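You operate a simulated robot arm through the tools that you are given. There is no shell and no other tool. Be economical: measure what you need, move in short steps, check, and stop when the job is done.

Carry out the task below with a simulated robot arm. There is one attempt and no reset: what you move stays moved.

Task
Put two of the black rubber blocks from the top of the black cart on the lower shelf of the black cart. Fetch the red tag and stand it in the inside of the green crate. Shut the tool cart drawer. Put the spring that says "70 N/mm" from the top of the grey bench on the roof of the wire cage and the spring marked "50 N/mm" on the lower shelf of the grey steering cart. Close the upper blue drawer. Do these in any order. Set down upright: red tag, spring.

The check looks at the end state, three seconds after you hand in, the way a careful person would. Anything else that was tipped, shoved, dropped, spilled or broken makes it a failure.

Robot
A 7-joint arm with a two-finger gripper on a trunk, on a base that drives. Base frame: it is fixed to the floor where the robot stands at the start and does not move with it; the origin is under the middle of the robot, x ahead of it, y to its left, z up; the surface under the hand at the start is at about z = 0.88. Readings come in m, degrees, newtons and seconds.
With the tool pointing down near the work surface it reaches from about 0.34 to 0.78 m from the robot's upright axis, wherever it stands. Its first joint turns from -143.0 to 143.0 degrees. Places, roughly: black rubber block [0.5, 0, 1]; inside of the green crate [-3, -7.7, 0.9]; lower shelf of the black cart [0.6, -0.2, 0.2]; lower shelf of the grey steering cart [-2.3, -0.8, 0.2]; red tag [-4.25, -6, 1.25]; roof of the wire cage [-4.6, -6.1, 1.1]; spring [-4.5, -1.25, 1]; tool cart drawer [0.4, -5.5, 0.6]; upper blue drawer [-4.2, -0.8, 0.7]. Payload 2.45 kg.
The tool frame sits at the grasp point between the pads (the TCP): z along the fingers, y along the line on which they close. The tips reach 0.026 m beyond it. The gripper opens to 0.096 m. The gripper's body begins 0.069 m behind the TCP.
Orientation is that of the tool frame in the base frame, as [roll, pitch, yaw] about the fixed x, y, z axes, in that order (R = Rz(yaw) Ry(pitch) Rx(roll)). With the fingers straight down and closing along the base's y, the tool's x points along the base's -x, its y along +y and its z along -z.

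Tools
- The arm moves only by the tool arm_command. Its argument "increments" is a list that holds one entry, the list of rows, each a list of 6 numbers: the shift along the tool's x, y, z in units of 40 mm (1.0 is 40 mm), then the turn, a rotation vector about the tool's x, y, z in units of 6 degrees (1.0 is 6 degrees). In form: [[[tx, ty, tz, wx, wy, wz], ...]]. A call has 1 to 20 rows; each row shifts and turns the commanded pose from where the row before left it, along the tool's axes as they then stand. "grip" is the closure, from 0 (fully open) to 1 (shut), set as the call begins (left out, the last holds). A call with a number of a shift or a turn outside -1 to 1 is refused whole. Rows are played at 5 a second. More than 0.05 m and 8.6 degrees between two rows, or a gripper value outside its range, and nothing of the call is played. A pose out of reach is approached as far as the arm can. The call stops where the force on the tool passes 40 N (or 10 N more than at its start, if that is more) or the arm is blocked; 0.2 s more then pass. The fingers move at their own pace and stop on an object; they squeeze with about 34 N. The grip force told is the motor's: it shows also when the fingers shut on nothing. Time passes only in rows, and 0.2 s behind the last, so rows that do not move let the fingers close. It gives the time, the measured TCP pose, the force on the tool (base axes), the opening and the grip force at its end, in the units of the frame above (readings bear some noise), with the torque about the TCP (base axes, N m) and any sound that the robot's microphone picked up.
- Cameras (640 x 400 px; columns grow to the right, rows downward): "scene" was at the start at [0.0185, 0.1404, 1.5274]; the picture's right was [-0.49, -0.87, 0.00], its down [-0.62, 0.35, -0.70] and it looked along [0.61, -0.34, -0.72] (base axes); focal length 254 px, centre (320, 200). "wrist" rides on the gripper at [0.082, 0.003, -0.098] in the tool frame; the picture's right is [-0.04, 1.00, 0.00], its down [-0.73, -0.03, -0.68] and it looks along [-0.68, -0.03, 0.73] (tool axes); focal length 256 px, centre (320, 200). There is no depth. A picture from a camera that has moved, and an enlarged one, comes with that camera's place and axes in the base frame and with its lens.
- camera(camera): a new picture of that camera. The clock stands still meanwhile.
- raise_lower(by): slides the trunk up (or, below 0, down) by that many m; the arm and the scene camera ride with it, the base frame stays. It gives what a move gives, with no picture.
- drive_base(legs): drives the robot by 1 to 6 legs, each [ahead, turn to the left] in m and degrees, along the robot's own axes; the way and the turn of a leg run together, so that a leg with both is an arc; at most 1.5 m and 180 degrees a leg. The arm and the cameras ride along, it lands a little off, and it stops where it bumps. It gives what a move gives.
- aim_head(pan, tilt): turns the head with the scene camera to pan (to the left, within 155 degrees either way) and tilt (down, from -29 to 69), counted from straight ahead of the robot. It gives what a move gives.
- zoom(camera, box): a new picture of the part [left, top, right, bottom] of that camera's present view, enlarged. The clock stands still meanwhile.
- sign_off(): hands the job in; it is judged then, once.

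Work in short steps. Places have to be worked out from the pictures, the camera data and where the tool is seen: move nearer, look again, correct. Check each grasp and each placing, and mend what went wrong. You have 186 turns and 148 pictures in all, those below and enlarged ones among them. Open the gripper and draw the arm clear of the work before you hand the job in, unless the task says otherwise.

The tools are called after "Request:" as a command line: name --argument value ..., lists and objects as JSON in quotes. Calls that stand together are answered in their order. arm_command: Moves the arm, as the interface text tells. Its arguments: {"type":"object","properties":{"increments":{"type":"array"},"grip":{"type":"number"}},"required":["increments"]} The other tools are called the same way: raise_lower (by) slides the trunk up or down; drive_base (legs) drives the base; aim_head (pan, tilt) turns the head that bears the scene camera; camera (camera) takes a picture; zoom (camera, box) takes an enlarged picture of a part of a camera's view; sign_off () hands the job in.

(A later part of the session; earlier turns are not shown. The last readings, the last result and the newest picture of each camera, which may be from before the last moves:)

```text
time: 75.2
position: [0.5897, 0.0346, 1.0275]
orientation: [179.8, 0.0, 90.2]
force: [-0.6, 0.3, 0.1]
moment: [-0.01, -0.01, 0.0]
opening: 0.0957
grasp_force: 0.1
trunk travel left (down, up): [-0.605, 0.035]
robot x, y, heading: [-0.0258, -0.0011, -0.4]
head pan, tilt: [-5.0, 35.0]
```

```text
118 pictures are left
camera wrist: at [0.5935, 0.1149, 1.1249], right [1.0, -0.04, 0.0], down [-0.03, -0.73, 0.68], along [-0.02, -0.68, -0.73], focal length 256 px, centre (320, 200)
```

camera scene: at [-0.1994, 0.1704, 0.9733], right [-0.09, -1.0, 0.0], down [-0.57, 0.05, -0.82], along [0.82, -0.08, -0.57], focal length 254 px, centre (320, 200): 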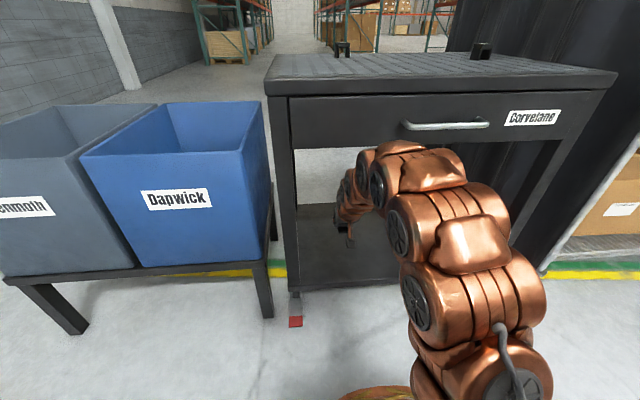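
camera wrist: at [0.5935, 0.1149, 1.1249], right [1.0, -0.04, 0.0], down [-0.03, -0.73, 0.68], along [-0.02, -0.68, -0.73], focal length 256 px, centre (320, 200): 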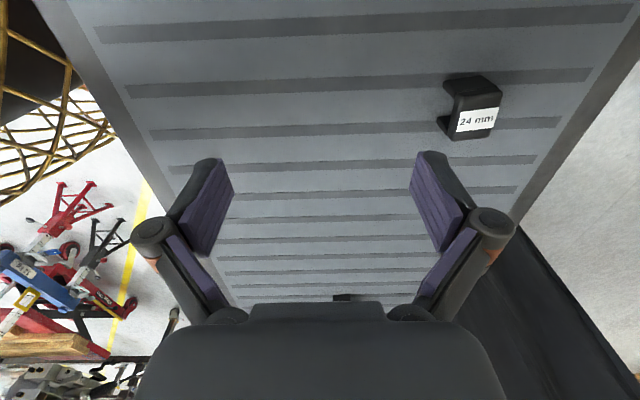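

B stands with its back plate up at about (0.720, 0.016), yawed about 6°. I move over it and descend.

Request:
arm_command --increments '[[[-0.15, 1, 0, 0, 0, 0], [-0.15, 1, 0, 0, 0, 0], [-0.15, 1, 0, 0, 0, 0], [0, 0.25, 0, 0, 0, -1], [0, 0, 0, 0, 0, 0]]]'

Request:
camera --camera "wrist"

```text
time: 76.4
position: [0.7183, 0.0165, 1.0277]
orientation: [180.0, 0.1, 96.2]
force: [-1.4, 0.4, 0.1]
moment: [0.02, 0.01, 0.0]
opening: 0.096
grasp_force: 0.0
trunk travel left (down, up): [-0.605, 0.035]
robot x, y, heading: [-0.0229, 0.0006, -0.1]
head pan, tilt: [-5.0, 35.0]
```

```text
117 pictures are left
camera wrist: at [0.7152, 0.0971, 1.1248], right [1.0, 0.07, 0.0], down [0.05, -0.73, 0.68], along [0.05, -0.68, -0.73], focal length 256 px, centre (320, 200)
```

wrist: 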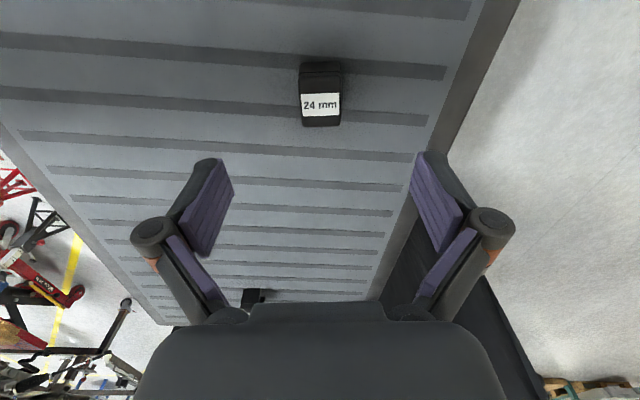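

Centred. I descend, grip, and lift slightly.

Request:
arm_command --increments '[[[-0.05, 0, 0.9, 0, 0, 0], [0, 0, 0.9, 0, 0, 0], [0, 0, 0.9, 0, 0, 0], [0, 0, 0.15, 0, 0, 0], [0, 0, 0, 0, 0, 0]]]'

Request:
arm_command --increments '[[[0, 0, 0, 0, 0, 0], [0, 0, 0, 0, 0, 0], [0, 0, 0, 0, 0, 0], [0, 0, 0, 0, 0, 0], [0, 0, 0, 0, 0, 0], [0, 0, -0.3, 0, 0, 0], [0, 0, -0.4, 0, 0, 0], [0, 0, -0.3, 0, 0, 0], [0, 0, 0, 0, 0, 0]]]' --grip 1

Request:
camera --camera "wrist"

```text
time: 77.6
position: [0.7194, 0.0139, 0.913]
orientation: [180.0, 0.0, 96.2]
force: [-0.1, 0.3, 0.3]
moment: [0.0, 0.02, 0.01]
opening: 0.0959
grasp_force: 0.1
trunk travel left (down, up): [-0.605, 0.035]
robot x, y, heading: [-0.0208, -0.0039, -0.1]
head pan, tilt: [-5.0, 35.0]
```

```text
time: 79.6
position: [0.7188, 0.0137, 0.9519]
orientation: [180.0, 0.1, 96.1]
force: [0.2, -0.2, -0.5]
moment: [0.02, 0.0, -0.02]
opening: 0.032
grasp_force: 34.0
trunk travel left (down, up): [-0.605, 0.035]
robot x, y, heading: [-0.027, -0.0039, -0.1]
head pan, tilt: [-5.0, 35.0]
```

```text
116 pictures are left
camera wrist: at [0.7154, 0.095, 1.0512], right [1.0, 0.07, 0.0], down [0.05, -0.73, 0.68], along [0.05, -0.68, -0.73], focal length 256 px, centre (320, 200)
```

wrist: 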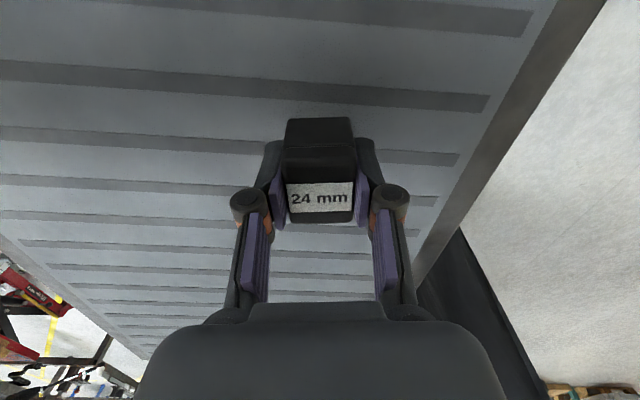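

Held. I rotate back to closing along y, move 5 cm nearer, and set it down.

Request:
arm_command --increments '[[[0, 0, 0, 0, 0, -0.998], [0, 0, 0, 0, 0, -0.998], [0, 0, 0, 0, 0, -0.998], [0, 0, 0, 0, 0, -0.998], [0, 0, 0, 0, 0, -0.998], [0, 0, 0, 0, 0, -0.998], [0, 0, 0, 0, 0, -0.998], [0, 0, 0, 0, 0, -0.998], [0, 0, 0, 0, 0, -0.998], [0, 0, 0, 0, 0, -0.998], [0, 0, 0, 0, 0, -0.998], [0, 0, 0, 0, 0, -0.998], [0, 0, 0, 0, 0, -0.998], [0, 0, 0, 0, 0, -0.998], [0.7, 0, 0, 0, 0, 0], [0.6, 0, 0, 0, 0, 0], [0, 0, 0.5, 0, 0, 0], [0, 0, 0.45, 0, 0, 0], [0, 0, 0, 0, 0, 0]]]'

Request:
arm_command --increments '[[[0, 0, 0, 0, 0, 0], [0, 0, 0, 0, 0, 0], [0, 0, 0, 0, 0, 0], [0, 0, 0, 0, -0.97, 0], [0, 0, 0, 0, -0.97, 0], [0, 0, 0, 0, -0.97, 0], [0, 0, 0, 0, -0.97, 0], [0, 0, 0, 0, -0.97, 0], [0, 0, 0, 0, -0.97, 0], [0, 0, 0, 0, 0, 0]]]' --grip 0

Request:
camera --camera "wrist"

```text
time: 83.6
position: [0.6685, 0.0135, 0.9134]
orientation: [-180.0, 0.1, -179.9]
force: [-0.5, 0.0, -0.9]
moment: [-0.02, 0.01, -0.03]
opening: 0.0319
grasp_force: 33.7
trunk travel left (down, up): [-0.605, 0.035]
robot x, y, heading: [-0.0223, -0.0028, -0.3]
head pan, tilt: [-5.0, 35.0]
```

```text
time: 85.8
position: [0.6674, 0.0138, 0.9143]
orientation: [180.0, 35.1, -179.9]
force: [1.0, -0.4, 0.0]
moment: [0.0, 0.03, 0.02]
opening: 0.0959
grasp_force: 0.0
trunk travel left (down, up): [-0.605, 0.035]
robot x, y, heading: [-0.0288, -0.002, -0.3]
head pan, tilt: [-5.0, 35.0]
```

```text
115 pictures are left
camera wrist: at [0.5461, 0.0172, 0.9481], right [0.03, 1.0, 0.02], down [0.21, -0.03, 0.98], along [0.98, -0.03, -0.21], focal length 256 px, centre (320, 200)
```

wrist: 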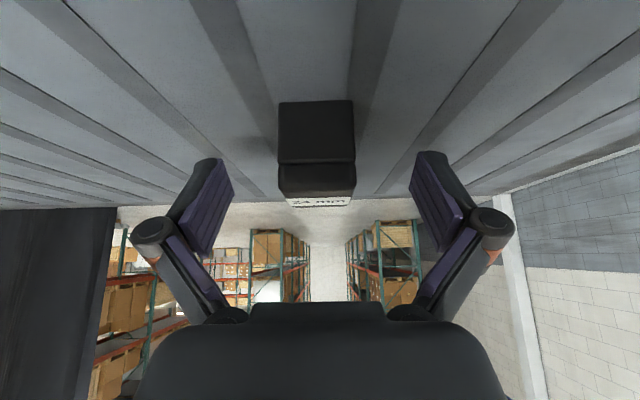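

The block is in place for the tilted grip. I grip, lift slowly and shift 0.1 m to the right so it won't land on the first one.

Request:
arm_command --increments '[[[0, 0, 0, 0, 0, 0], [0, 0, 0, 0, 0, 0], [0, 0, 0, 0, 0, 0], [0, 0, 0, 0, 0, 0], [0, 0, 0, 0, 0, 0], [-0.2, 0, -0.28, 0, 0, 0], [-0.3, 0, -0.42, 0, 0, 0], [-0.3, 0, -0.42, 0, 0, 0], [-0.3, 0, -0.42, 0, 0, 0], [0, -0.6, 0, 0, 0, 0], [0, -0.7, 0, 0, 0, 0], [0, -0.7, 0, 0, 0, 0], [0, -0.6, 0, 0, 0, 0], [0, 0, 0, 0, 0, 0]]]' --grip 1

Request:
drive_base --legs '[[-0.6, 0]]'

Request:
raise_lower --by -0.4

Request:
raise_lower --by -0.2

Request:
camera --camera "wrist"

```text
time: 88.8
position: [0.6685, -0.0887, 0.9892]
orientation: [-179.9, 35.0, -179.9]
force: [-0.4, -0.7, -0.2]
moment: [0.02, -0.03, 0.02]
opening: 0.0331
grasp_force: 34.2
trunk travel left (down, up): [-0.605, 0.035]
robot x, y, heading: [-0.0251, -0.0055, 0.0]
head pan, tilt: [-5.0, 35.0]
```

```text
time: 92.2
position: [0.0727, -0.0871, 0.9891]
orientation: [179.9, 35.0, -180.0]
force: [0.1, 0.3, 0.5]
moment: [-0.03, 0.01, -0.04]
opening: 0.0331
grasp_force: 33.9
trunk travel left (down, up): [-0.605, 0.035]
robot x, y, heading: [-0.623, 0.0016, -0.2]
head pan, tilt: [-5.0, 35.0]
```

```text
time: 96.0
position: [0.0719, -0.0864, 0.5893]
orientation: [180.0, 35.0, -180.0]
force: [-0.3, -0.2, -0.6]
moment: [0.02, 0.0, 0.03]
opening: 0.0332
grasp_force: 33.6
trunk travel left (down, up): [-0.205, 0.435]
robot x, y, heading: [-0.6216, 0.0008, -0.2]
head pan, tilt: [-5.0, 35.0]
```

```text
time: 98.2
position: [0.0717, -0.0871, 0.3895]
orientation: [180.0, 35.0, -180.0]
force: [0.4, 0.0, -0.6]
moment: [0.0, -0.01, -0.01]
opening: 0.0334
grasp_force: 34.2
trunk travel left (down, up): [-0.005, 0.635]
robot x, y, heading: [-0.6238, -0.0033, -0.1]
head pan, tilt: [-5.0, 35.0]
```

```text
114 pictures are left
camera wrist: at [-0.0494, -0.0845, 0.4231], right [0.03, 1.0, 0.02], down [0.21, -0.03, 0.98], along [0.98, -0.03, -0.21], focal length 256 px, centre (320, 200)
```

wrist: 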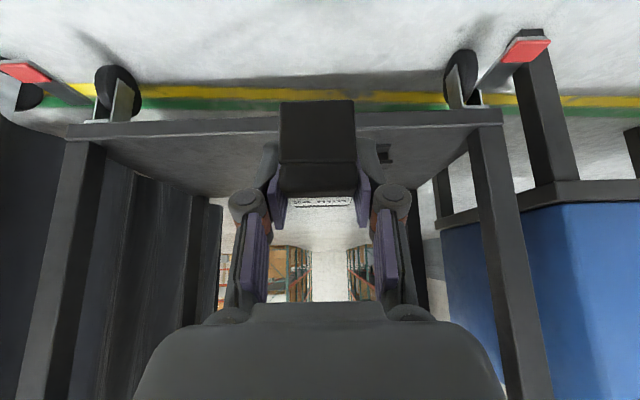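

The shelf is clear at y≈-0.087. I drive in and lower to just above the contact height.

Request:
drive_base --legs '[[0.38, 0]]'

Request:
arm_command --increments '[[[0.5, 0, 0.717, 0, 0, 0], [0.5, 0, 0.717, 0, 0, 0], [0.5, 0, 0.717, 0, 0, 0], [0.4, 0, 0.57, 0, 0, 0], [0.06, 0, 0.08, 0, 0, 0], [0, 0, 0, 0, 0, 0]]]'

Request:
arm_command --increments '[[[0.05, 0, 0.07, 0, 0, 0], [0, 0, 0, 0, 0, 0]]]'

Request:
camera --camera "wrist"

```text
time: 100.6
position: [0.4547, -0.0891, 0.3899]
orientation: [-180.0, 35.0, -179.8]
force: [-0.5, 0.3, -0.7]
moment: [0.01, 0.0, -0.02]
opening: 0.0329
grasp_force: 34.5
trunk travel left (down, up): [-0.005, 0.635]
robot x, y, heading: [-0.2364, -0.0028, -0.3]
head pan, tilt: [-5.0, 35.0]
```

```text
time: 102.0
position: [0.4562, -0.0878, 0.2523]
orientation: [180.0, 35.1, -179.9]
force: [0.1, -0.4, -1.1]
moment: [-0.01, -0.03, 0.01]
opening: 0.0328
grasp_force: 33.8
trunk travel left (down, up): [-0.005, 0.635]
robot x, y, heading: [-0.2393, 0.0011, -0.2]
head pan, tilt: [-5.0, 35.0]
```

```text
time: 102.6
position: [0.456, -0.0883, 0.249]
orientation: [-179.9, 35.0, -179.9]
force: [0.5, 0.9, 0.2]
moment: [-0.01, 0.0, 0.04]
opening: 0.0332
grasp_force: 34.2
trunk travel left (down, up): [-0.005, 0.635]
robot x, y, heading: [-0.2375, -0.0013, -0.3]
head pan, tilt: [-5.0, 35.0]
```

```text
113 pictures are left
camera wrist: at [0.3336, -0.0852, 0.2829], right [0.03, 1.0, 0.02], down [0.21, -0.03, 0.98], along [0.98, -0.03, -0.21], focal length 256 px, centre (320, 200)
```

wrist: 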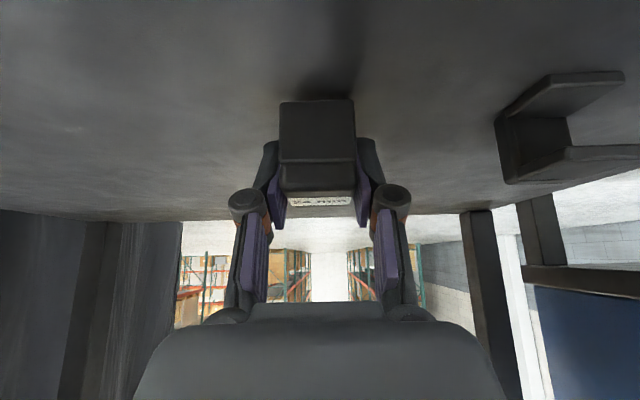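

About a centimetre remains. I creep until contact.

Request:
arm_command --increments '[[[0.05, 0, 0.07, 0, 0, 0], [0, 0, 0, 0, 0, 0]]]'

Request:
arm_command --increments '[[[0.05, 0, 0.07, 0, 0, 0], [0, 0, 0, 0, 0, 0]]]'

Request:
arm_command --increments '[[[0.03, 0, 0.043, 0, 0, 0], [0, 0, 0, 0, 0, 0]]]'

```text
time: 103.2
position: [0.4569, -0.0871, 0.2451]
orientation: [-179.9, 35.0, -179.8]
force: [0.3, 0.2, -0.7]
moment: [0.0, -0.01, -0.01]
opening: 0.033
grasp_force: 33.9
trunk travel left (down, up): [-0.005, 0.635]
robot x, y, heading: [-0.2366, -0.005, -0.3]
head pan, tilt: [-5.0, 35.0]
```

```text
time: 103.8
position: [0.4552, -0.0886, 0.242]
orientation: [-180.0, 34.9, -180.0]
force: [1.5, -0.4, -0.8]
moment: [-0.01, 0.01, 0.0]
opening: 0.0331
grasp_force: 34.5
trunk travel left (down, up): [-0.005, 0.635]
robot x, y, heading: [-0.2402, -0.0033, -0.2]
head pan, tilt: [-5.0, 35.0]
```

```text
time: 104.4
position: [0.4547, -0.0884, 0.2397]
orientation: [180.0, 34.9, -179.9]
force: [-0.8, 0.1, -1.0]
moment: [-0.02, 0.01, 0.02]
opening: 0.0332
grasp_force: 34.1
trunk travel left (down, up): [-0.005, 0.635]
robot x, y, heading: [-0.2362, 0.0004, -0.5]
head pan, tilt: [-5.0, 35.0]
```

Request:
arm_command --increments '[[[0.03, 0, 0.043, 0, 0, 0], [0, 0, 0, 0, 0, 0]]]'

Request:
arm_command --increments '[[[0, 0, 0, 0, 0, 0], [0, 0, 0, 0, 0, 0], [0, 0, 0, 0, 0, 0], [0, 0, 0, 0, 0, 0], [0, 0, -0.5, 0, 0, 0], [0, 0, -0.8, 0, 0, 0], [0, 0, -1, 0, 0, 0], [0, 0, -1, 0, 0, 0], [0, 0, 0, 0, 0, 0]]]' --grip 0

Request:
camera --camera "wrist"

```text
time: 105.0
position: [0.4553, -0.0881, 0.2395]
orientation: [-180.0, 35.0, -179.8]
force: [-11.9, 1.8, 19.3]
moment: [-0.12, 0.42, -0.06]
opening: 0.033
grasp_force: 33.9
trunk travel left (down, up): [-0.005, 0.635]
robot x, y, heading: [-0.2364, -0.0021, 0.0]
head pan, tilt: [-5.0, 35.0]
```

```text
time: 107.0
position: [0.3791, -0.0897, 0.3447]
orientation: [180.0, 35.0, -179.9]
force: [-0.4, 0.0, 0.3]
moment: [-0.01, 0.04, 0.01]
opening: 0.0962
grasp_force: 0.1
trunk travel left (down, up): [-0.005, 0.635]
robot x, y, heading: [-0.24, -0.0015, -0.5]
head pan, tilt: [-5.0, 35.0]
```

```text
112 pictures are left
camera wrist: at [0.2579, -0.0862, 0.3794], right [0.03, 1.0, 0.02], down [0.21, -0.03, 0.98], along [0.98, -0.03, -0.21], focal length 256 px, centre (320, 200)
```

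wrist: 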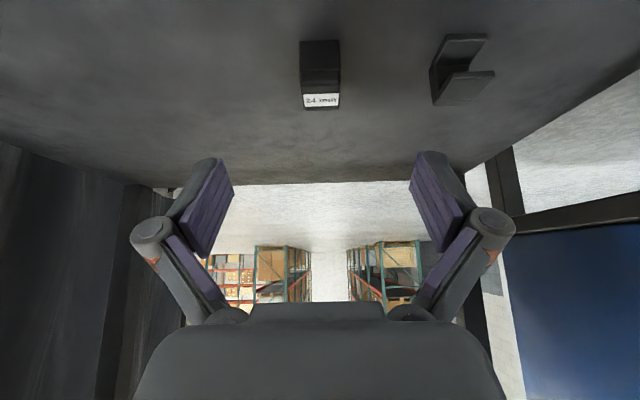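

Both blocks are on the lower shelf. I back away, raise the trunk, bring the tool upright and survey behind the robot.

Request:
drive_base --legs '[[-0.5, 0]]'

Request:
raise_lower --by 0.4

Request:
raise_lower --by 0.2

Request:
arm_command --increments '[[[0, 0, 0, 0, 0.97, 0], [0, 0, 0, 0, 0.97, 0], [0, 0, 0, 0, 0.97, 0], [0, 0, 0, 0, 0.97, 0], [0, 0, 0, 0, 0.97, 0], [0, 0, 0, 0, 0.97, 0], [0.5, 0, -0.5, 0, 0, 0], [0.5, 0, -0.5, 0, 0, 0], [0.5, 0, -0.5, 0, 0, 0], [0.5, 0, -0.5, 0, 0, 0]]]'

Request:
aim_head --pan 150 --tilt 15

Request:
camera --camera "scene"

Request:
aim_head --pan -140 --tilt 15

Request:
camera --camera "scene"

```text
time: 109.9
position: [-0.1232, -0.0865, 0.3446]
orientation: [-179.9, 35.1, -179.9]
force: [0.5, 0.5, -0.3]
moment: [0.05, -0.01, 0.02]
opening: 0.0959
grasp_force: 0.0
trunk travel left (down, up): [-0.005, 0.635]
robot x, y, heading: [-0.7404, 0.0004, -0.1]
head pan, tilt: [-5.0, 35.0]
```

```text
time: 113.8
position: [-0.1217, -0.0862, 0.7452]
orientation: [-179.9, 35.0, -179.9]
force: [-0.5, -0.7, -0.5]
moment: [-0.03, 0.01, -0.01]
opening: 0.0958
grasp_force: 0.0
trunk travel left (down, up): [-0.405, 0.235]
robot x, y, heading: [-0.7404, 0.0007, -0.2]
head pan, tilt: [-5.0, 35.0]
```

```text
time: 115.9
position: [-0.1226, -0.0861, 0.9465]
orientation: [179.9, 35.0, -179.9]
force: [-0.4, -0.4, 0.8]
moment: [0.0, 0.01, -0.05]
opening: 0.0961
grasp_force: 0.1
trunk travel left (down, up): [-0.605, 0.035]
robot x, y, heading: [-0.7424, -0.0017, -0.2]
head pan, tilt: [-5.0, 35.0]
```

```text
time: 118.1
position: [-0.2015, -0.0872, 1.0261]
orientation: [180.0, 0.2, -179.9]
force: [0.8, 0.1, -0.1]
moment: [0.02, 0.03, 0.0]
opening: 0.0962
grasp_force: 0.2
trunk travel left (down, up): [-0.605, 0.035]
robot x, y, heading: [-0.7431, 0.0022, -0.2]
head pan, tilt: [-5.0, 35.0]
```

```text
time: 120.5
position: [-0.202, -0.0871, 1.0253]
orientation: [-179.9, 0.1, -179.8]
force: [-1.2, -0.8, 0.4]
moment: [0.02, 0.0, -0.02]
opening: 0.0961
grasp_force: 0.0
trunk travel left (down, up): [-0.605, 0.035]
robot x, y, heading: [-0.7413, -0.0005, -0.2]
head pan, tilt: [150.0, 15.0]
```

```text
111 pictures are left
camera scene: at [-0.8733, 0.2269, 1.6053], right [0.5, 0.86, 0.0], down [0.22, -0.13, -0.97], along [-0.84, 0.48, -0.26], focal length 254 px, centre (320, 200)
```

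scene: 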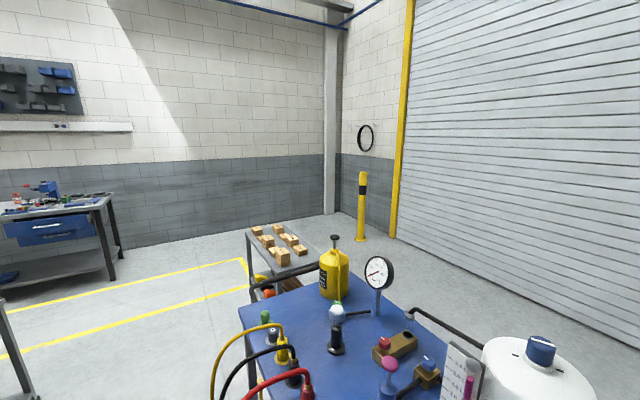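

```text
time: 124.5
position: [-0.2023, -0.0864, 1.0252]
orientation: [180.0, 0.1, -179.9]
force: [0.4, 0.5, 0.9]
moment: [0.01, 0.01, 0.02]
opening: 0.0958
grasp_force: 0.0
trunk travel left (down, up): [-0.605, 0.035]
robot x, y, heading: [-0.7442, 0.0005, -0.2]
head pan, tilt: [-140.0, 15.0]
```

```text
110 pictures are left
camera scene: at [-0.8641, 0.1201, 1.6053], right [-0.64, 0.77, 0.0], down [0.2, 0.17, -0.97], along [-0.74, -0.62, -0.26], focal length 254 px, centre (320, 200)
```

scene: 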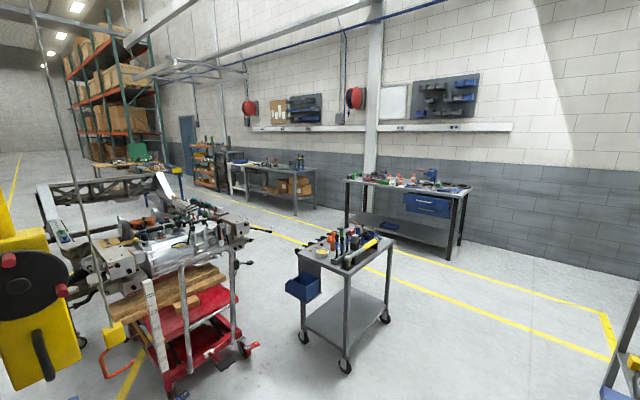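

The grey steering cart occupies about x −2.7…−2.06, y −1.06…−0.65. The bench front is near x≈−4.4, y −2.3…−0.4. I turn clockwise and drive west through the corridor in stages.

Request:
drive_base --legs '[[0, -172.5], [1.3, 0]]'

Request:
aim_head --pan 0 --tilt 25

Request:
camera --camera "scene"

```text
time: 138.0
position: [-2.5756, -0.224, 1.0242]
orientation: [179.9, 0.0, 9.6]
force: [0.4, 0.0, -0.2]
moment: [-0.01, -0.01, 0.0]
opening: 0.0959
grasp_force: 0.1
trunk travel left (down, up): [-0.605, 0.035]
robot x, y, heading: [-2.0302, -0.2199, -170.4]
head pan, tilt: [-140.0, 15.0]
```

```text
time: 140.2
position: [-2.5746, -0.2227, 1.0247]
orientation: [-180.0, 0.1, 9.7]
force: [-0.2, -0.6, 0.9]
moment: [-0.01, -0.01, 0.01]
opening: 0.0959
grasp_force: 0.0
trunk travel left (down, up): [-0.605, 0.035]
robot x, y, heading: [-2.0282, -0.2188, -170.6]
head pan, tilt: [0.0, 25.0]
```

```text
109 pictures are left
camera scene: at [-2.0434, -0.4089, 1.5891], right [-0.16, 0.99, 0.0], down [0.42, 0.07, -0.91], along [-0.89, -0.15, -0.42], focal length 254 px, centre (320, 200)
```

scene: 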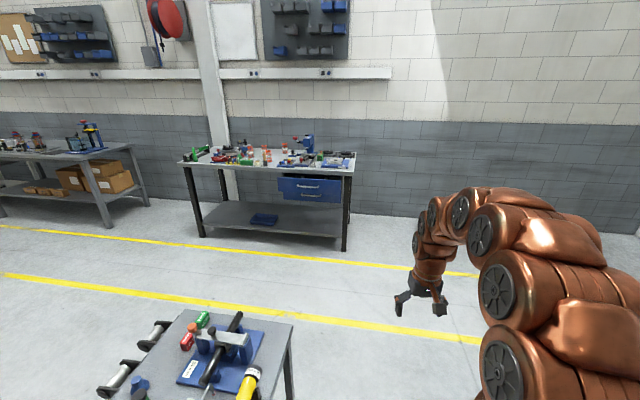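

Bench front is at x≈−4.2, and the upper blue drawer protrudes near y≈−0.85. I drive straight past the steering cart, then sidestep to face the drawer.

Request:
drive_base --legs '[[0, -9.5], [1.2, 0], [0, 65], [0.65, 0], [0, -65]]'

Request:
aim_head --pan 0 --tilt 40

Request:
camera --camera "scene"

Request:
camera --camera "wrist"

```text
time: 156.0
position: [-4.0497, -0.7353, 1.025]
orientation: [-180.0, 0.1, 1.3]
force: [0.4, -0.2, -0.4]
moment: [0.01, 0.01, 0.0]
opening: 0.0962
grasp_force: 0.1
trunk travel left (down, up): [-0.605, 0.035]
robot x, y, heading: [-3.5092, -0.8114, -179.1]
head pan, tilt: [0.0, 25.0]
```

```text
time: 156.7
position: [-4.0486, -0.7366, 1.0249]
orientation: [180.0, 0.0, 1.4]
force: [0.6, 0.6, 0.2]
moment: [0.02, 0.0, -0.02]
opening: 0.0963
grasp_force: 0.1
trunk travel left (down, up): [-0.605, 0.035]
robot x, y, heading: [-3.5085, -0.8096, -178.8]
head pan, tilt: [0.0, 40.0]
```

```text
108 pictures are left
camera scene: at [-3.5419, -0.9952, 1.5658], right [-0.02, 1.0, 0.0], down [0.64, 0.01, -0.77], along [-0.77, -0.01, -0.64], focal length 254 px, centre (320, 200)
```

scene: 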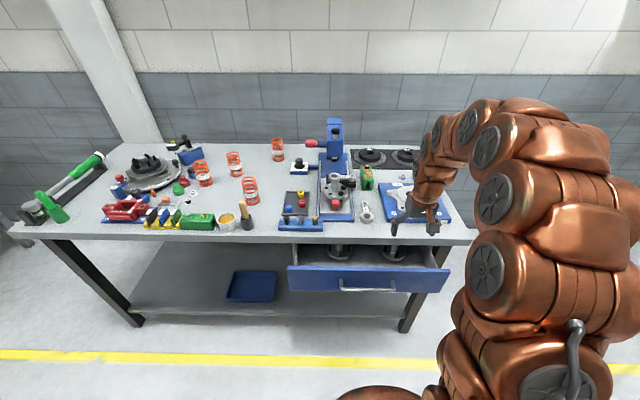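

```text
107 pictures are left
camera wrist: at [-3.9659, -0.7372, 1.1236], right [-0.02, -1.0, 0.0], down [-0.73, 0.01, 0.68], along [-0.68, 0.01, -0.73], focal length 256 px, centre (320, 200)
```

wrist: 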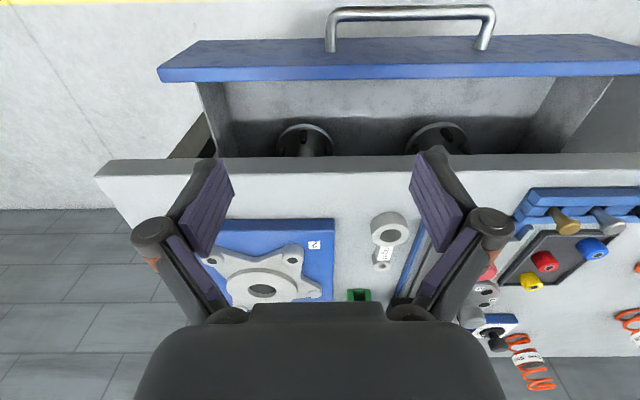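

The upper drawer is pulled out with parts inside, and four red springs stand on the bench. I back off, tilt the tool forward, close the fingers and lower the trunk to face the drawer front.

Request:
drive_base --legs '[[-0.3, 0]]'

Request:
arm_command --increments '[[[-1, 0, 0, 0, 0, 0], [-1, 0, 0, 0, 0, 0], [-1, 0, 0, 0, 0, 0], [-1, 0, 0, 0, 0, 0], [0, 0, 0, 0, -1, 0], [0, 0, 0, 0, -1, 0], [0, 0, 0, 0, -1, 0], [0, 0, 0, 0, -1, 0], [0, 0, 0, 0, -1, 0], [0, 0, 0, 0, -1, 0], [0, 0, 0, 0, -1, 0], [0, 0, 0, 0, -1, 0], [0, 0, 0, 0, -1, 0], [0, 0, 0, 0, -1, 0]]]' --grip 1

Request:
raise_lower --by -0.25

Request:
camera --camera "wrist"

Request:
camera --camera "scene"

```text
time: 158.8
position: [-3.7499, -0.7284, 1.0249]
orientation: [180.0, 0.0, 1.3]
force: [-0.7, 0.0, -0.6]
moment: [-0.02, -0.04, 0.02]
opening: 0.0962
grasp_force: 0.0
trunk travel left (down, up): [-0.605, 0.035]
robot x, y, heading: [-3.2063, -0.8055, -178.9]
head pan, tilt: [0.0, 40.0]
```

```text
time: 161.8
position: [-3.91, -0.7339, 1.0265]
orientation: [179.9, 60.1, 1.3]
force: [0.4, -0.4, 0.2]
moment: [0.01, 0.0, 0.02]
opening: 0.0
grasp_force: 28.5
trunk travel left (down, up): [-0.605, 0.035]
robot x, y, heading: [-3.2087, -0.8053, -178.9]
head pan, tilt: [0.0, 40.0]
```

```text
time: 164.4
position: [-3.9085, -0.7341, 0.774]
orientation: [179.9, 60.0, 1.4]
force: [0.0, -0.3, -0.1]
moment: [0.0, 0.0, 0.0]
opening: 0.0
grasp_force: 28.3
trunk travel left (down, up): [-0.355, 0.285]
robot x, y, heading: [-3.208, -0.8042, -179.3]
head pan, tilt: [0.0, 40.0]
```

```text
106 pictures are left
camera wrist: at [-3.7811, -0.7341, 0.7537], right [0.0, -1.0, 0.04], down [0.22, 0.04, 0.97], along [-0.98, 0.0, 0.22], focal length 256 px, centre (320, 200)
```

wrist: 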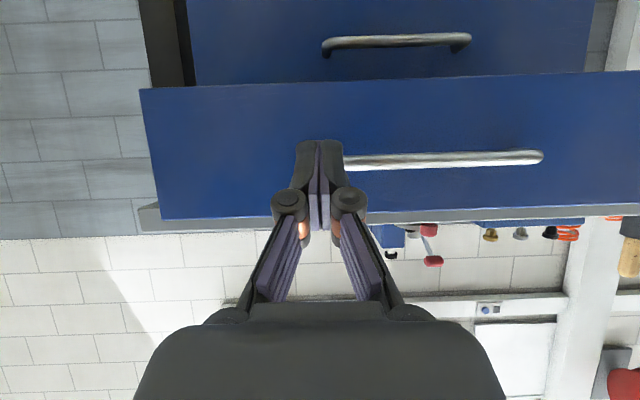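

```text
105 pictures are left
camera scene: at [-3.2412, -0.9893, 1.3158], right [-0.02, 1.0, 0.0], down [0.64, 0.01, -0.77], along [-0.77, -0.01, -0.64], focal length 254 px, centre (320, 200)
```

scene: 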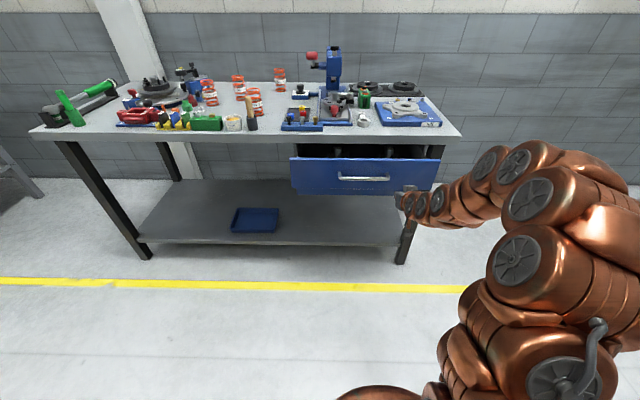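

The drawer panel spans z 0.70–0.83, with its handle centred near y≈−0.86, z≈0.77. I line the closed fingertips up just above the handle and drive slightly nearer.

Request:
arm_command --increments '[[[-0.48, 0.79, -0.28, 0, 0, 0], [-0.49, 0.79, -0.28, 0, 0, 0], [0, 0.79, 0, 0, 0, 0], [0, 0.79, 0, 0, 0, 0]]]'

Request:
drive_base --legs '[[0.06, 0]]'

Request:
camera --camera "wrist"

```text
time: 165.4
position: [-3.9054, -0.8612, 0.8201]
orientation: [179.9, 60.1, 1.3]
force: [-0.3, -0.5, 0.1]
moment: [-0.01, -0.01, 0.02]
opening: 0.0001
grasp_force: 28.3
trunk travel left (down, up): [-0.355, 0.285]
robot x, y, heading: [-3.2084, -0.8075, -178.9]
head pan, tilt: [0.0, 40.0]
```

```text
time: 166.3
position: [-3.9659, -0.8629, 0.8207]
orientation: [179.9, 60.1, 1.3]
force: [-0.1, 0.6, 0.1]
moment: [-0.01, 0.01, 0.0]
opening: 0.0003
grasp_force: 28.7
trunk travel left (down, up): [-0.355, 0.285]
robot x, y, heading: [-3.2706, -0.8036, -179.0]
head pan, tilt: [0.0, 40.0]
```

```text
104 pictures are left
camera wrist: at [-3.8389, -0.8626, 0.7988], right [0.0, -1.0, 0.04], down [0.22, 0.04, 0.97], along [-0.98, 0.0, 0.22], focal length 256 px, centre (320, 200)
```

wrist: 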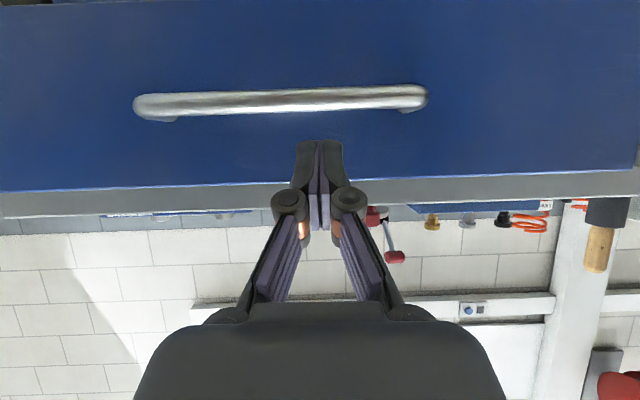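

Well positioned above the handle. I shift 3 cm toward its centre and push forward slowly.

Request:
arm_command --increments '[[[0, -0.7, 0, 0, 0, 0], [-0.25, 0, 0.433, 0, 0, 0], [-0.25, 0, 0.433, 0, 0, 0], [-0.25, 0, 0.433, 0, 0, 0], [-0.25, 0, 0.433, 0, 0, 0], [-0.25, 0, 0.433, 0, 0, 0], [-0.25, 0, 0.433, 0, 0, 0], [0, 0, 0, 0, 0, 0]]]'

Request:
camera --camera "scene"

```text
time: 168.1
position: [-4.0863, -0.8358, 0.8204]
orientation: [179.9, 60.2, 1.3]
force: [-0.7, 0.1, -0.8]
moment: [-0.05, 0.02, 0.03]
opening: 0.0001
grasp_force: 28.4
trunk travel left (down, up): [-0.355, 0.285]
robot x, y, heading: [-3.2682, -0.806, -179.1]
head pan, tilt: [0.0, 40.0]
```

```text
103 pictures are left
camera scene: at [-3.3022, -0.9905, 1.3158], right [-0.02, 1.0, 0.0], down [0.64, 0.01, -0.77], along [-0.77, -0.01, -0.64], focal length 254 px, centre (320, 200)
```

scene: 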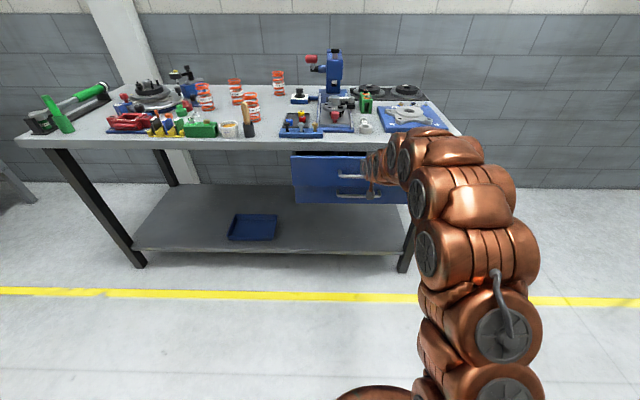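

The drawer is sliding in. I continue until it stops.

Request:
arm_command --increments '[[[-0.25, 0, 0.433, 0, 0, 0], [-0.25, 0, 0.433, 0, 0, 0], [-0.25, 0, 0.433, 0, 0, 0], [-0.25, 0, 0.433, 0, 0, 0], [0, 0, 0, 0, 0, 0]]]'

Request:
camera --camera "scene"

Request:
camera --camera "wrist"

```text
time: 169.1
position: [-4.1504, -0.8386, 0.822]
orientation: [-180.0, 59.4, 1.4]
force: [47.0, 0.9, 19.0]
moment: [0.05, 0.39, -0.14]
opening: 0.0058
grasp_force: 29.0
trunk travel left (down, up): [-0.355, 0.285]
robot x, y, heading: [-3.2703, -0.8068, -178.9]
head pan, tilt: [0.0, 40.0]
stopped in row 4: the force on the tool passed its limit at 80 N (the readings are from after the stop); the commanded pose is now the measured one
```

```text
102 pictures are left
camera scene: at [-3.298, -0.9904, 1.3163], right [-0.02, 1.0, 0.0], down [0.64, 0.01, -0.77], along [-0.77, -0.01, -0.64], focal length 254 px, centre (320, 200)
```

scene: 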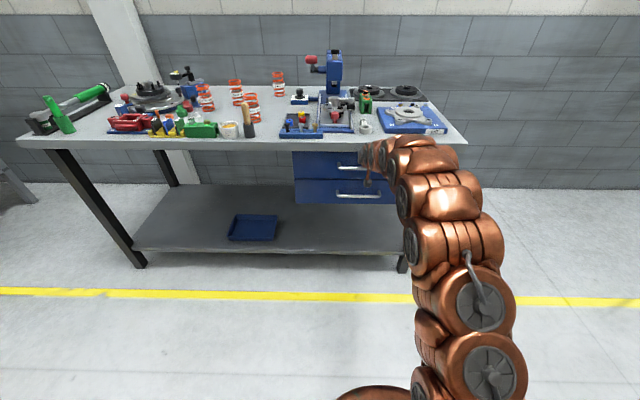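

```text
101 pictures are left
camera wrist: at [-4.0234, -0.8379, 0.8006], right [0.0, -1.0, 0.03], down [0.21, 0.03, 0.98], along [-0.98, 0.0, 0.21], focal length 256 px, centre (320, 200)
```

wrist: 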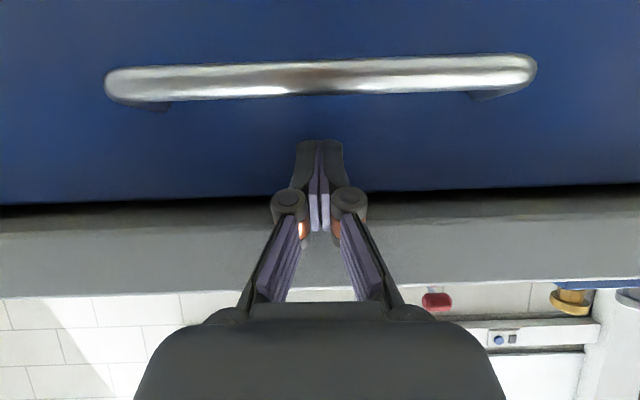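

The drawer sits flush against its stop. I back off, raise the trunk, straighten the tool, and read the spring labels.

Request:
drive_base --legs '[[-0.2, 0]]'

Request:
raise_lower --by 0.28

Request:
arm_command --increments '[[[-0.87, 0, -0.5, 0, 0, 0], [-0.87, 0, -0.5, 0, 0, 0], [0, 0, 0, 0, 1, 0], [0, 0, 0, 0, 1, 0], [0, 0, 0, 0, 1, 0], [0, 0, 0, 0, 1, 0], [0, 0, 0, 0, 1, 0], [0, 0, 0, 0, 1, 0], [0, 0, 0, 0, 1, 0], [0, 0, 0, 0, 1, 0], [0, 0, 0, 0, 1, 0], [0, 0, 0, 0, 1, 0], [1, 0, 0, 0, 0, 0], [1, 0, 0, 0, 0, 0], [1, 0, 0, 0, 0, 0], [1, 0, 0, 0, 0, 0], [1, 0, 0, 0, 0, 0], [1, 0, 0, 0, 0, 0]]]' --grip 0

Request:
drive_base --legs '[[0, 60], [0.3, 0], [0, -60]]'

Request:
aim_head --pan 5 --tilt 35

Request:
camera --camera "scene"

```text
time: 170.7
position: [-3.9531, -0.8324, 0.8167]
orientation: [180.0, 59.5, 1.2]
force: [-0.2, -0.6, 0.3]
moment: [0.01, -0.01, 0.0]
opening: 0.0
grasp_force: 28.8
trunk travel left (down, up): [-0.355, 0.285]
robot x, y, heading: [-3.0676, -0.8037, -179.0]
head pan, tilt: [0.0, 40.0]
```

```text
time: 173.5
position: [-3.9536, -0.8336, 1.0981]
orientation: [180.0, 59.5, 1.2]
force: [0.4, 0.8, -0.3]
moment: [-0.04, -0.03, 0.02]
opening: 0.0001
grasp_force: 28.3
trunk travel left (down, up): [-0.635, 0.005]
robot x, y, heading: [-3.0674, -0.7996, -178.6]
head pan, tilt: [0.0, 40.0]
```

```text
time: 177.3
position: [-3.6821, -0.8218, 1.0632]
orientation: [180.0, 23.3, 1.3]
force: [0.5, -0.3, -0.7]
moment: [0.02, 0.0, 0.03]
opening: 0.0958
grasp_force: 0.1
out of reach, approached as far as the arm can: row 7, 8, 9, 10, 11, 12
trunk travel left (down, up): [-0.635, 0.005]
robot x, y, heading: [-3.069, -0.7986, -179.1]
head pan, tilt: [0.0, 40.0]
```

```text
time: 184.6
position: [-3.8272, -1.0922, 1.0638]
orientation: [-179.9, 23.5, 2.0]
force: [-0.4, -0.1, -0.3]
moment: [0.03, 0.0, 0.02]
opening: 0.0959
grasp_force: 0.1
trunk travel left (down, up): [-0.635, 0.005]
robot x, y, heading: [-3.2126, -1.0678, -178.3]
head pan, tilt: [0.0, 40.0]
```

```text
time: 185.3
position: [-3.8283, -1.0924, 1.0636]
orientation: [-179.9, 23.4, 2.0]
force: [-0.5, 0.1, -0.5]
moment: [0.01, 0.01, -0.01]
opening: 0.0962
grasp_force: 0.0
trunk travel left (down, up): [-0.635, 0.005]
robot x, y, heading: [-3.2129, -1.0669, -178.1]
head pan, tilt: [5.0, 35.0]
```

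```text
100 pictures are left
camera scene: at [-3.2459, -1.2578, 1.6033], right [-0.12, 0.99, 0.0], down [0.57, 0.07, -0.82], along [-0.81, -0.1, -0.57], focal length 254 px, centre (320, 200)
```

scene: 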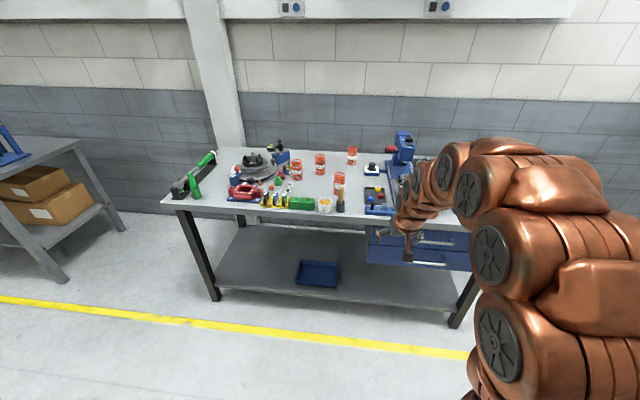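

I zoom in on the springs and the drawers.

Request:
zoom --camera "scene" --box '[280, 140, 376, 200]'

Request:
zoom --camera "scene" --box '[340, 190, 500, 290]'

```text
6.67 times, centred on (328, 170) of scene
camera zoom: at [-3.2459, -1.2578, 1.6033], right [-0.12, 0.99, 0.0], down [0.57, 0.07, -0.82], along [-0.81, -0.1, -0.57], focal length 1690 px, centre (267, 400)
```

zoom: 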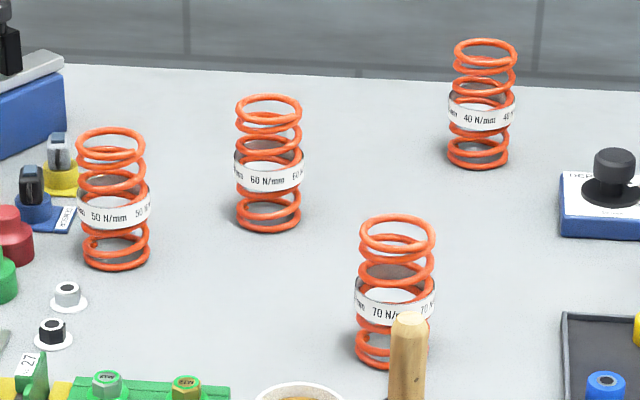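

```text
4.00 times, centred on (420, 240) of scene
camera zoom: at [-3.2459, -1.2578, 1.6033], right [-0.12, 0.99, 0.0], down [0.57, 0.07, -0.82], along [-0.81, -0.1, -0.57], focal length 1014 px, centre (-80, 40)
```

zoom: 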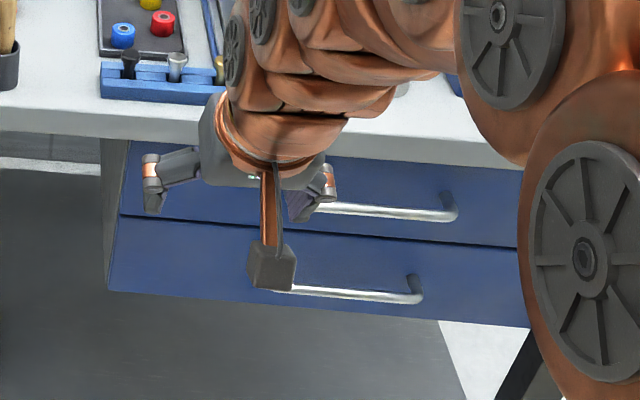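

The drawer is shut. The springs read 50 at about (−4.48, −1.54), 60, 40, and 70 at about (−4.36, −1.30), with the bench top near z≈0.87. I'll grip the 50 with a 35° tilted tool, as for the blocks, so I sidestep in front of it.

Request:
arm_command --increments '[[[-0.4, 0, -0.9, 0, 0, 0], [-0.4, 0, -0.9, 0, 0, 0], [0, 0, 0, 0, -0.97, 0], [0, 0, 0, 0, -0.97, 0]]]'

Request:
drive_base --legs '[[0, 50], [0.55, 0], [0, -51.5]]'

Request:
camera --camera "wrist"

Request:
camera --camera "scene"

```text
time: 186.3
position: [-3.8269, -1.0935, 1.143]
orientation: [-180.0, 35.0, 2.0]
force: [-0.6, 0.2, 0.2]
moment: [0.0, 0.04, 0.0]
opening: 0.0959
grasp_force: 0.0
trunk travel left (down, up): [-0.635, 0.005]
robot x, y, heading: [-3.2165, -1.0642, -177.9]
head pan, tilt: [5.0, 35.0]
```

```text
time: 194.0
position: [-4.1704, -1.5079, 1.1429]
orientation: [-180.0, 35.0, 0.4]
force: [0.5, -0.3, -1.0]
moment: [-0.01, -0.02, 0.02]
opening: 0.096
grasp_force: 0.1
trunk travel left (down, up): [-0.635, 0.005]
robot x, y, heading: [-3.5532, -1.4952, -179.6]
head pan, tilt: [5.0, 35.0]
```

```text
97 pictures are left
camera wrist: at [-4.0458, -1.51, 1.1766], right [-0.02, -1.0, 0.02], down [-0.21, 0.03, 0.98], along [-0.98, 0.02, -0.21], focal length 256 px, centre (320, 200)
```

wrist: 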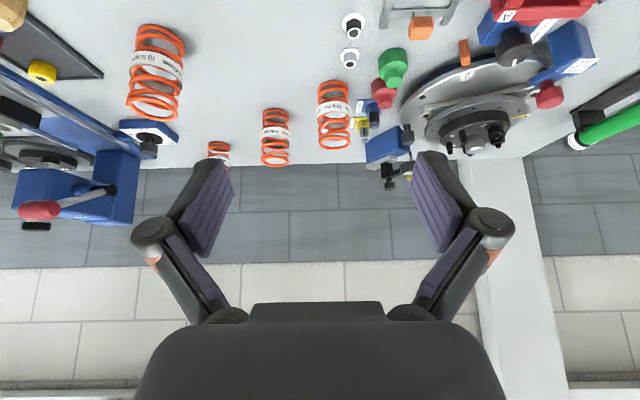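

```text
96 pictures are left
camera scene: at [-3.5927, -1.6889, 1.6033], right [-0.09, 1.0, 0.0], down [0.57, 0.05, -0.82], along [-0.82, -0.08, -0.57], focal length 254 px, centre (320, 200)
```

scene: 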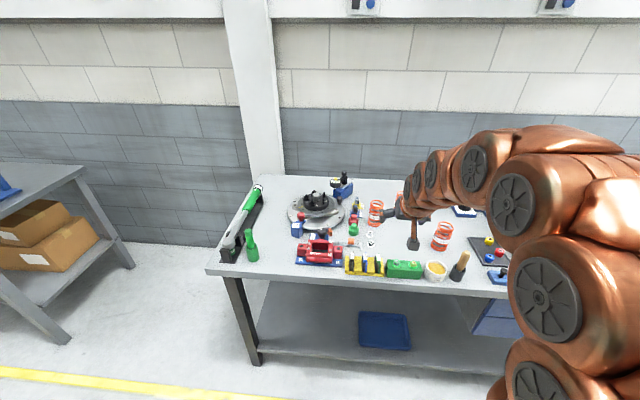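

Triangulating both views puts the 50 N/mm spring at (−4.477, −1.536), top at z≈0.98, diameter about 0.06. I drive in 0.2 m and move above it with the fingers slightly pre-closed.

Request:
drive_base --legs '[[0.2, 0]]'

Request:
arm_command --increments '[[[-0.729, 0.22, 0.511, 0, 0, 0], [-0.729, 0.22, 0.511, 0, 0, 0], [-0.729, 0.22, 0.511, 0, 0, 0], [0.4, 0, 0.574, 0, 0, 0], [0.4, 0, 0.574, 0, 0, 0], [0.4, 0, 0.574, 0, 0, 0], [0, 0, 0, 0, 0, 0]]]' --grip 0.1

Request:
camera --camera "wrist"

```text
time: 195.6
position: [-4.37, -1.5095, 1.1421]
orientation: [-180.0, 35.1, 0.6]
force: [-0.2, -1.4, 0.2]
moment: [0.04, 0.04, -0.02]
opening: 0.096
grasp_force: 0.0
trunk travel left (down, up): [-0.635, 0.005]
robot x, y, heading: [-3.7539, -1.5007, -179.6]
head pan, tilt: [5.0, 35.0]
```

```text
time: 197.2
position: [-4.4771, -1.5364, 1.0584]
orientation: [179.9, 35.0, 0.5]
force: [0.5, 0.0, 0.5]
moment: [-0.01, 0.01, 0.02]
opening: 0.0865
grasp_force: 0.1
trunk travel left (down, up): [-0.635, 0.005]
robot x, y, heading: [-3.7536, -1.4993, -179.9]
head pan, tilt: [5.0, 35.0]
```

```text
95 pictures are left
camera wrist: at [-4.3523, -1.5393, 1.0917], right [-0.02, -1.0, 0.02], down [-0.21, 0.03, 0.98], along [-0.98, 0.02, -0.21], focal length 256 px, centre (320, 200)
```

wrist: 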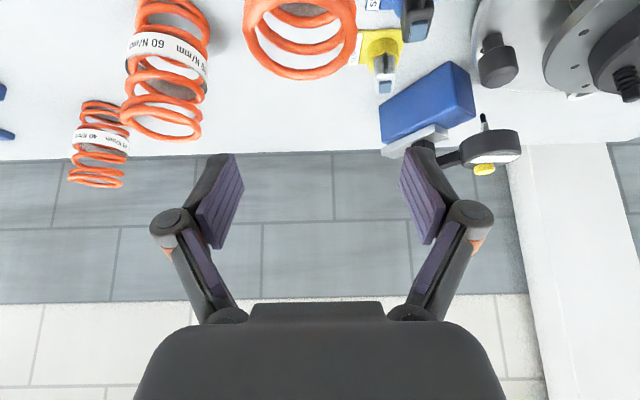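

The top ring shows the spring centre at about (−4.468, −1.530). I nudge and descend to grip the label band.

Request:
arm_command --increments '[[[0.18, -0.16, -0.13, 0, 0, 0], [0.423, 0, 0.604, 0, 0, 0], [0.423, 0, 0.604, 0, 0, 0], [0.423, 0, 0.604, 0, 0, 0], [0.423, 0, 0.604, 0, 0, 0], [0, 0, 0, 0, 0, 0]]]'

Request:
camera --camera "wrist"

```text
time: 198.6
position: [-4.4694, -1.531, 0.941]
orientation: [180.0, 35.0, 0.6]
force: [0.2, 0.0, 0.0]
moment: [-0.02, 0.02, 0.04]
opening: 0.086
grasp_force: 0.1
trunk travel left (down, up): [-0.635, 0.005]
robot x, y, heading: [-3.7559, -1.4978, -179.6]
head pan, tilt: [5.0, 35.0]
```

```text
94 pictures are left
camera wrist: at [-4.344, -1.5326, 0.9746], right [-0.02, -1.0, 0.02], down [-0.21, 0.03, 0.98], along [-0.98, 0.02, -0.21], focal length 256 px, centre (320, 200)
```

wrist: 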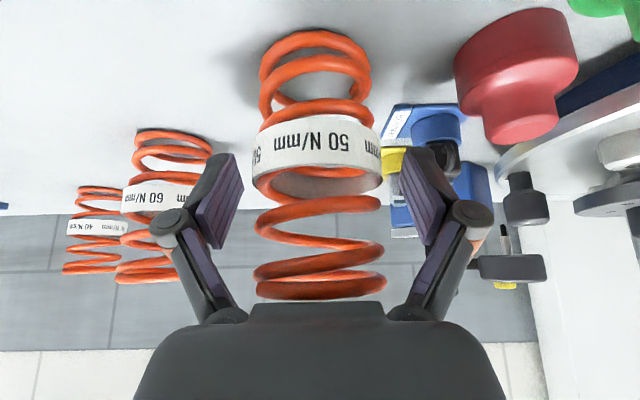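

"50 N/mm" confirmed, with the band between the pads. I grip and lift gently.

Request:
arm_command --increments '[[[0, 0, 0, 0, 0, 0], [0, 0, 0, 0, 0, 0], [0, 0, 0, 0, 0, 0], [0, 0, 0, 0, 0, 0], [-0.1, 0, -0.14, 0, 0, 0], [-0.2, 0, -0.28, 0, 0, 0], [-0.3, 0, -0.42, 0, 0, 0], [0, 0, 0, 0, 0, 0]]]' --grip 1

Request:
camera --camera "wrist"

```text
time: 200.4
position: [-4.4682, -1.5295, 0.9823]
orientation: [180.0, 34.9, 0.6]
force: [0.3, 0.2, -3.9]
moment: [-0.04, 0.01, -0.03]
opening: 0.0598
grasp_force: 33.7
trunk travel left (down, up): [-0.635, 0.005]
robot x, y, heading: [-3.7528, -1.4942, -179.6]
head pan, tilt: [5.0, 35.0]
```

```text
93 pictures are left
camera wrist: at [-4.344, -1.5326, 1.0161], right [-0.02, -1.0, 0.02], down [-0.21, 0.03, 0.98], along [-0.98, 0.02, -0.21], focal length 256 px, centre (320, 200)
```

wrist: 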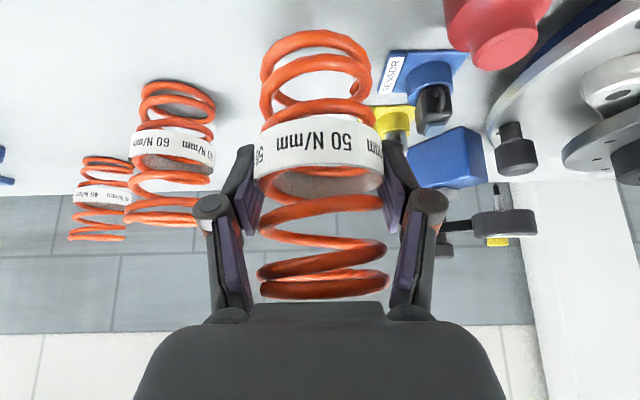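

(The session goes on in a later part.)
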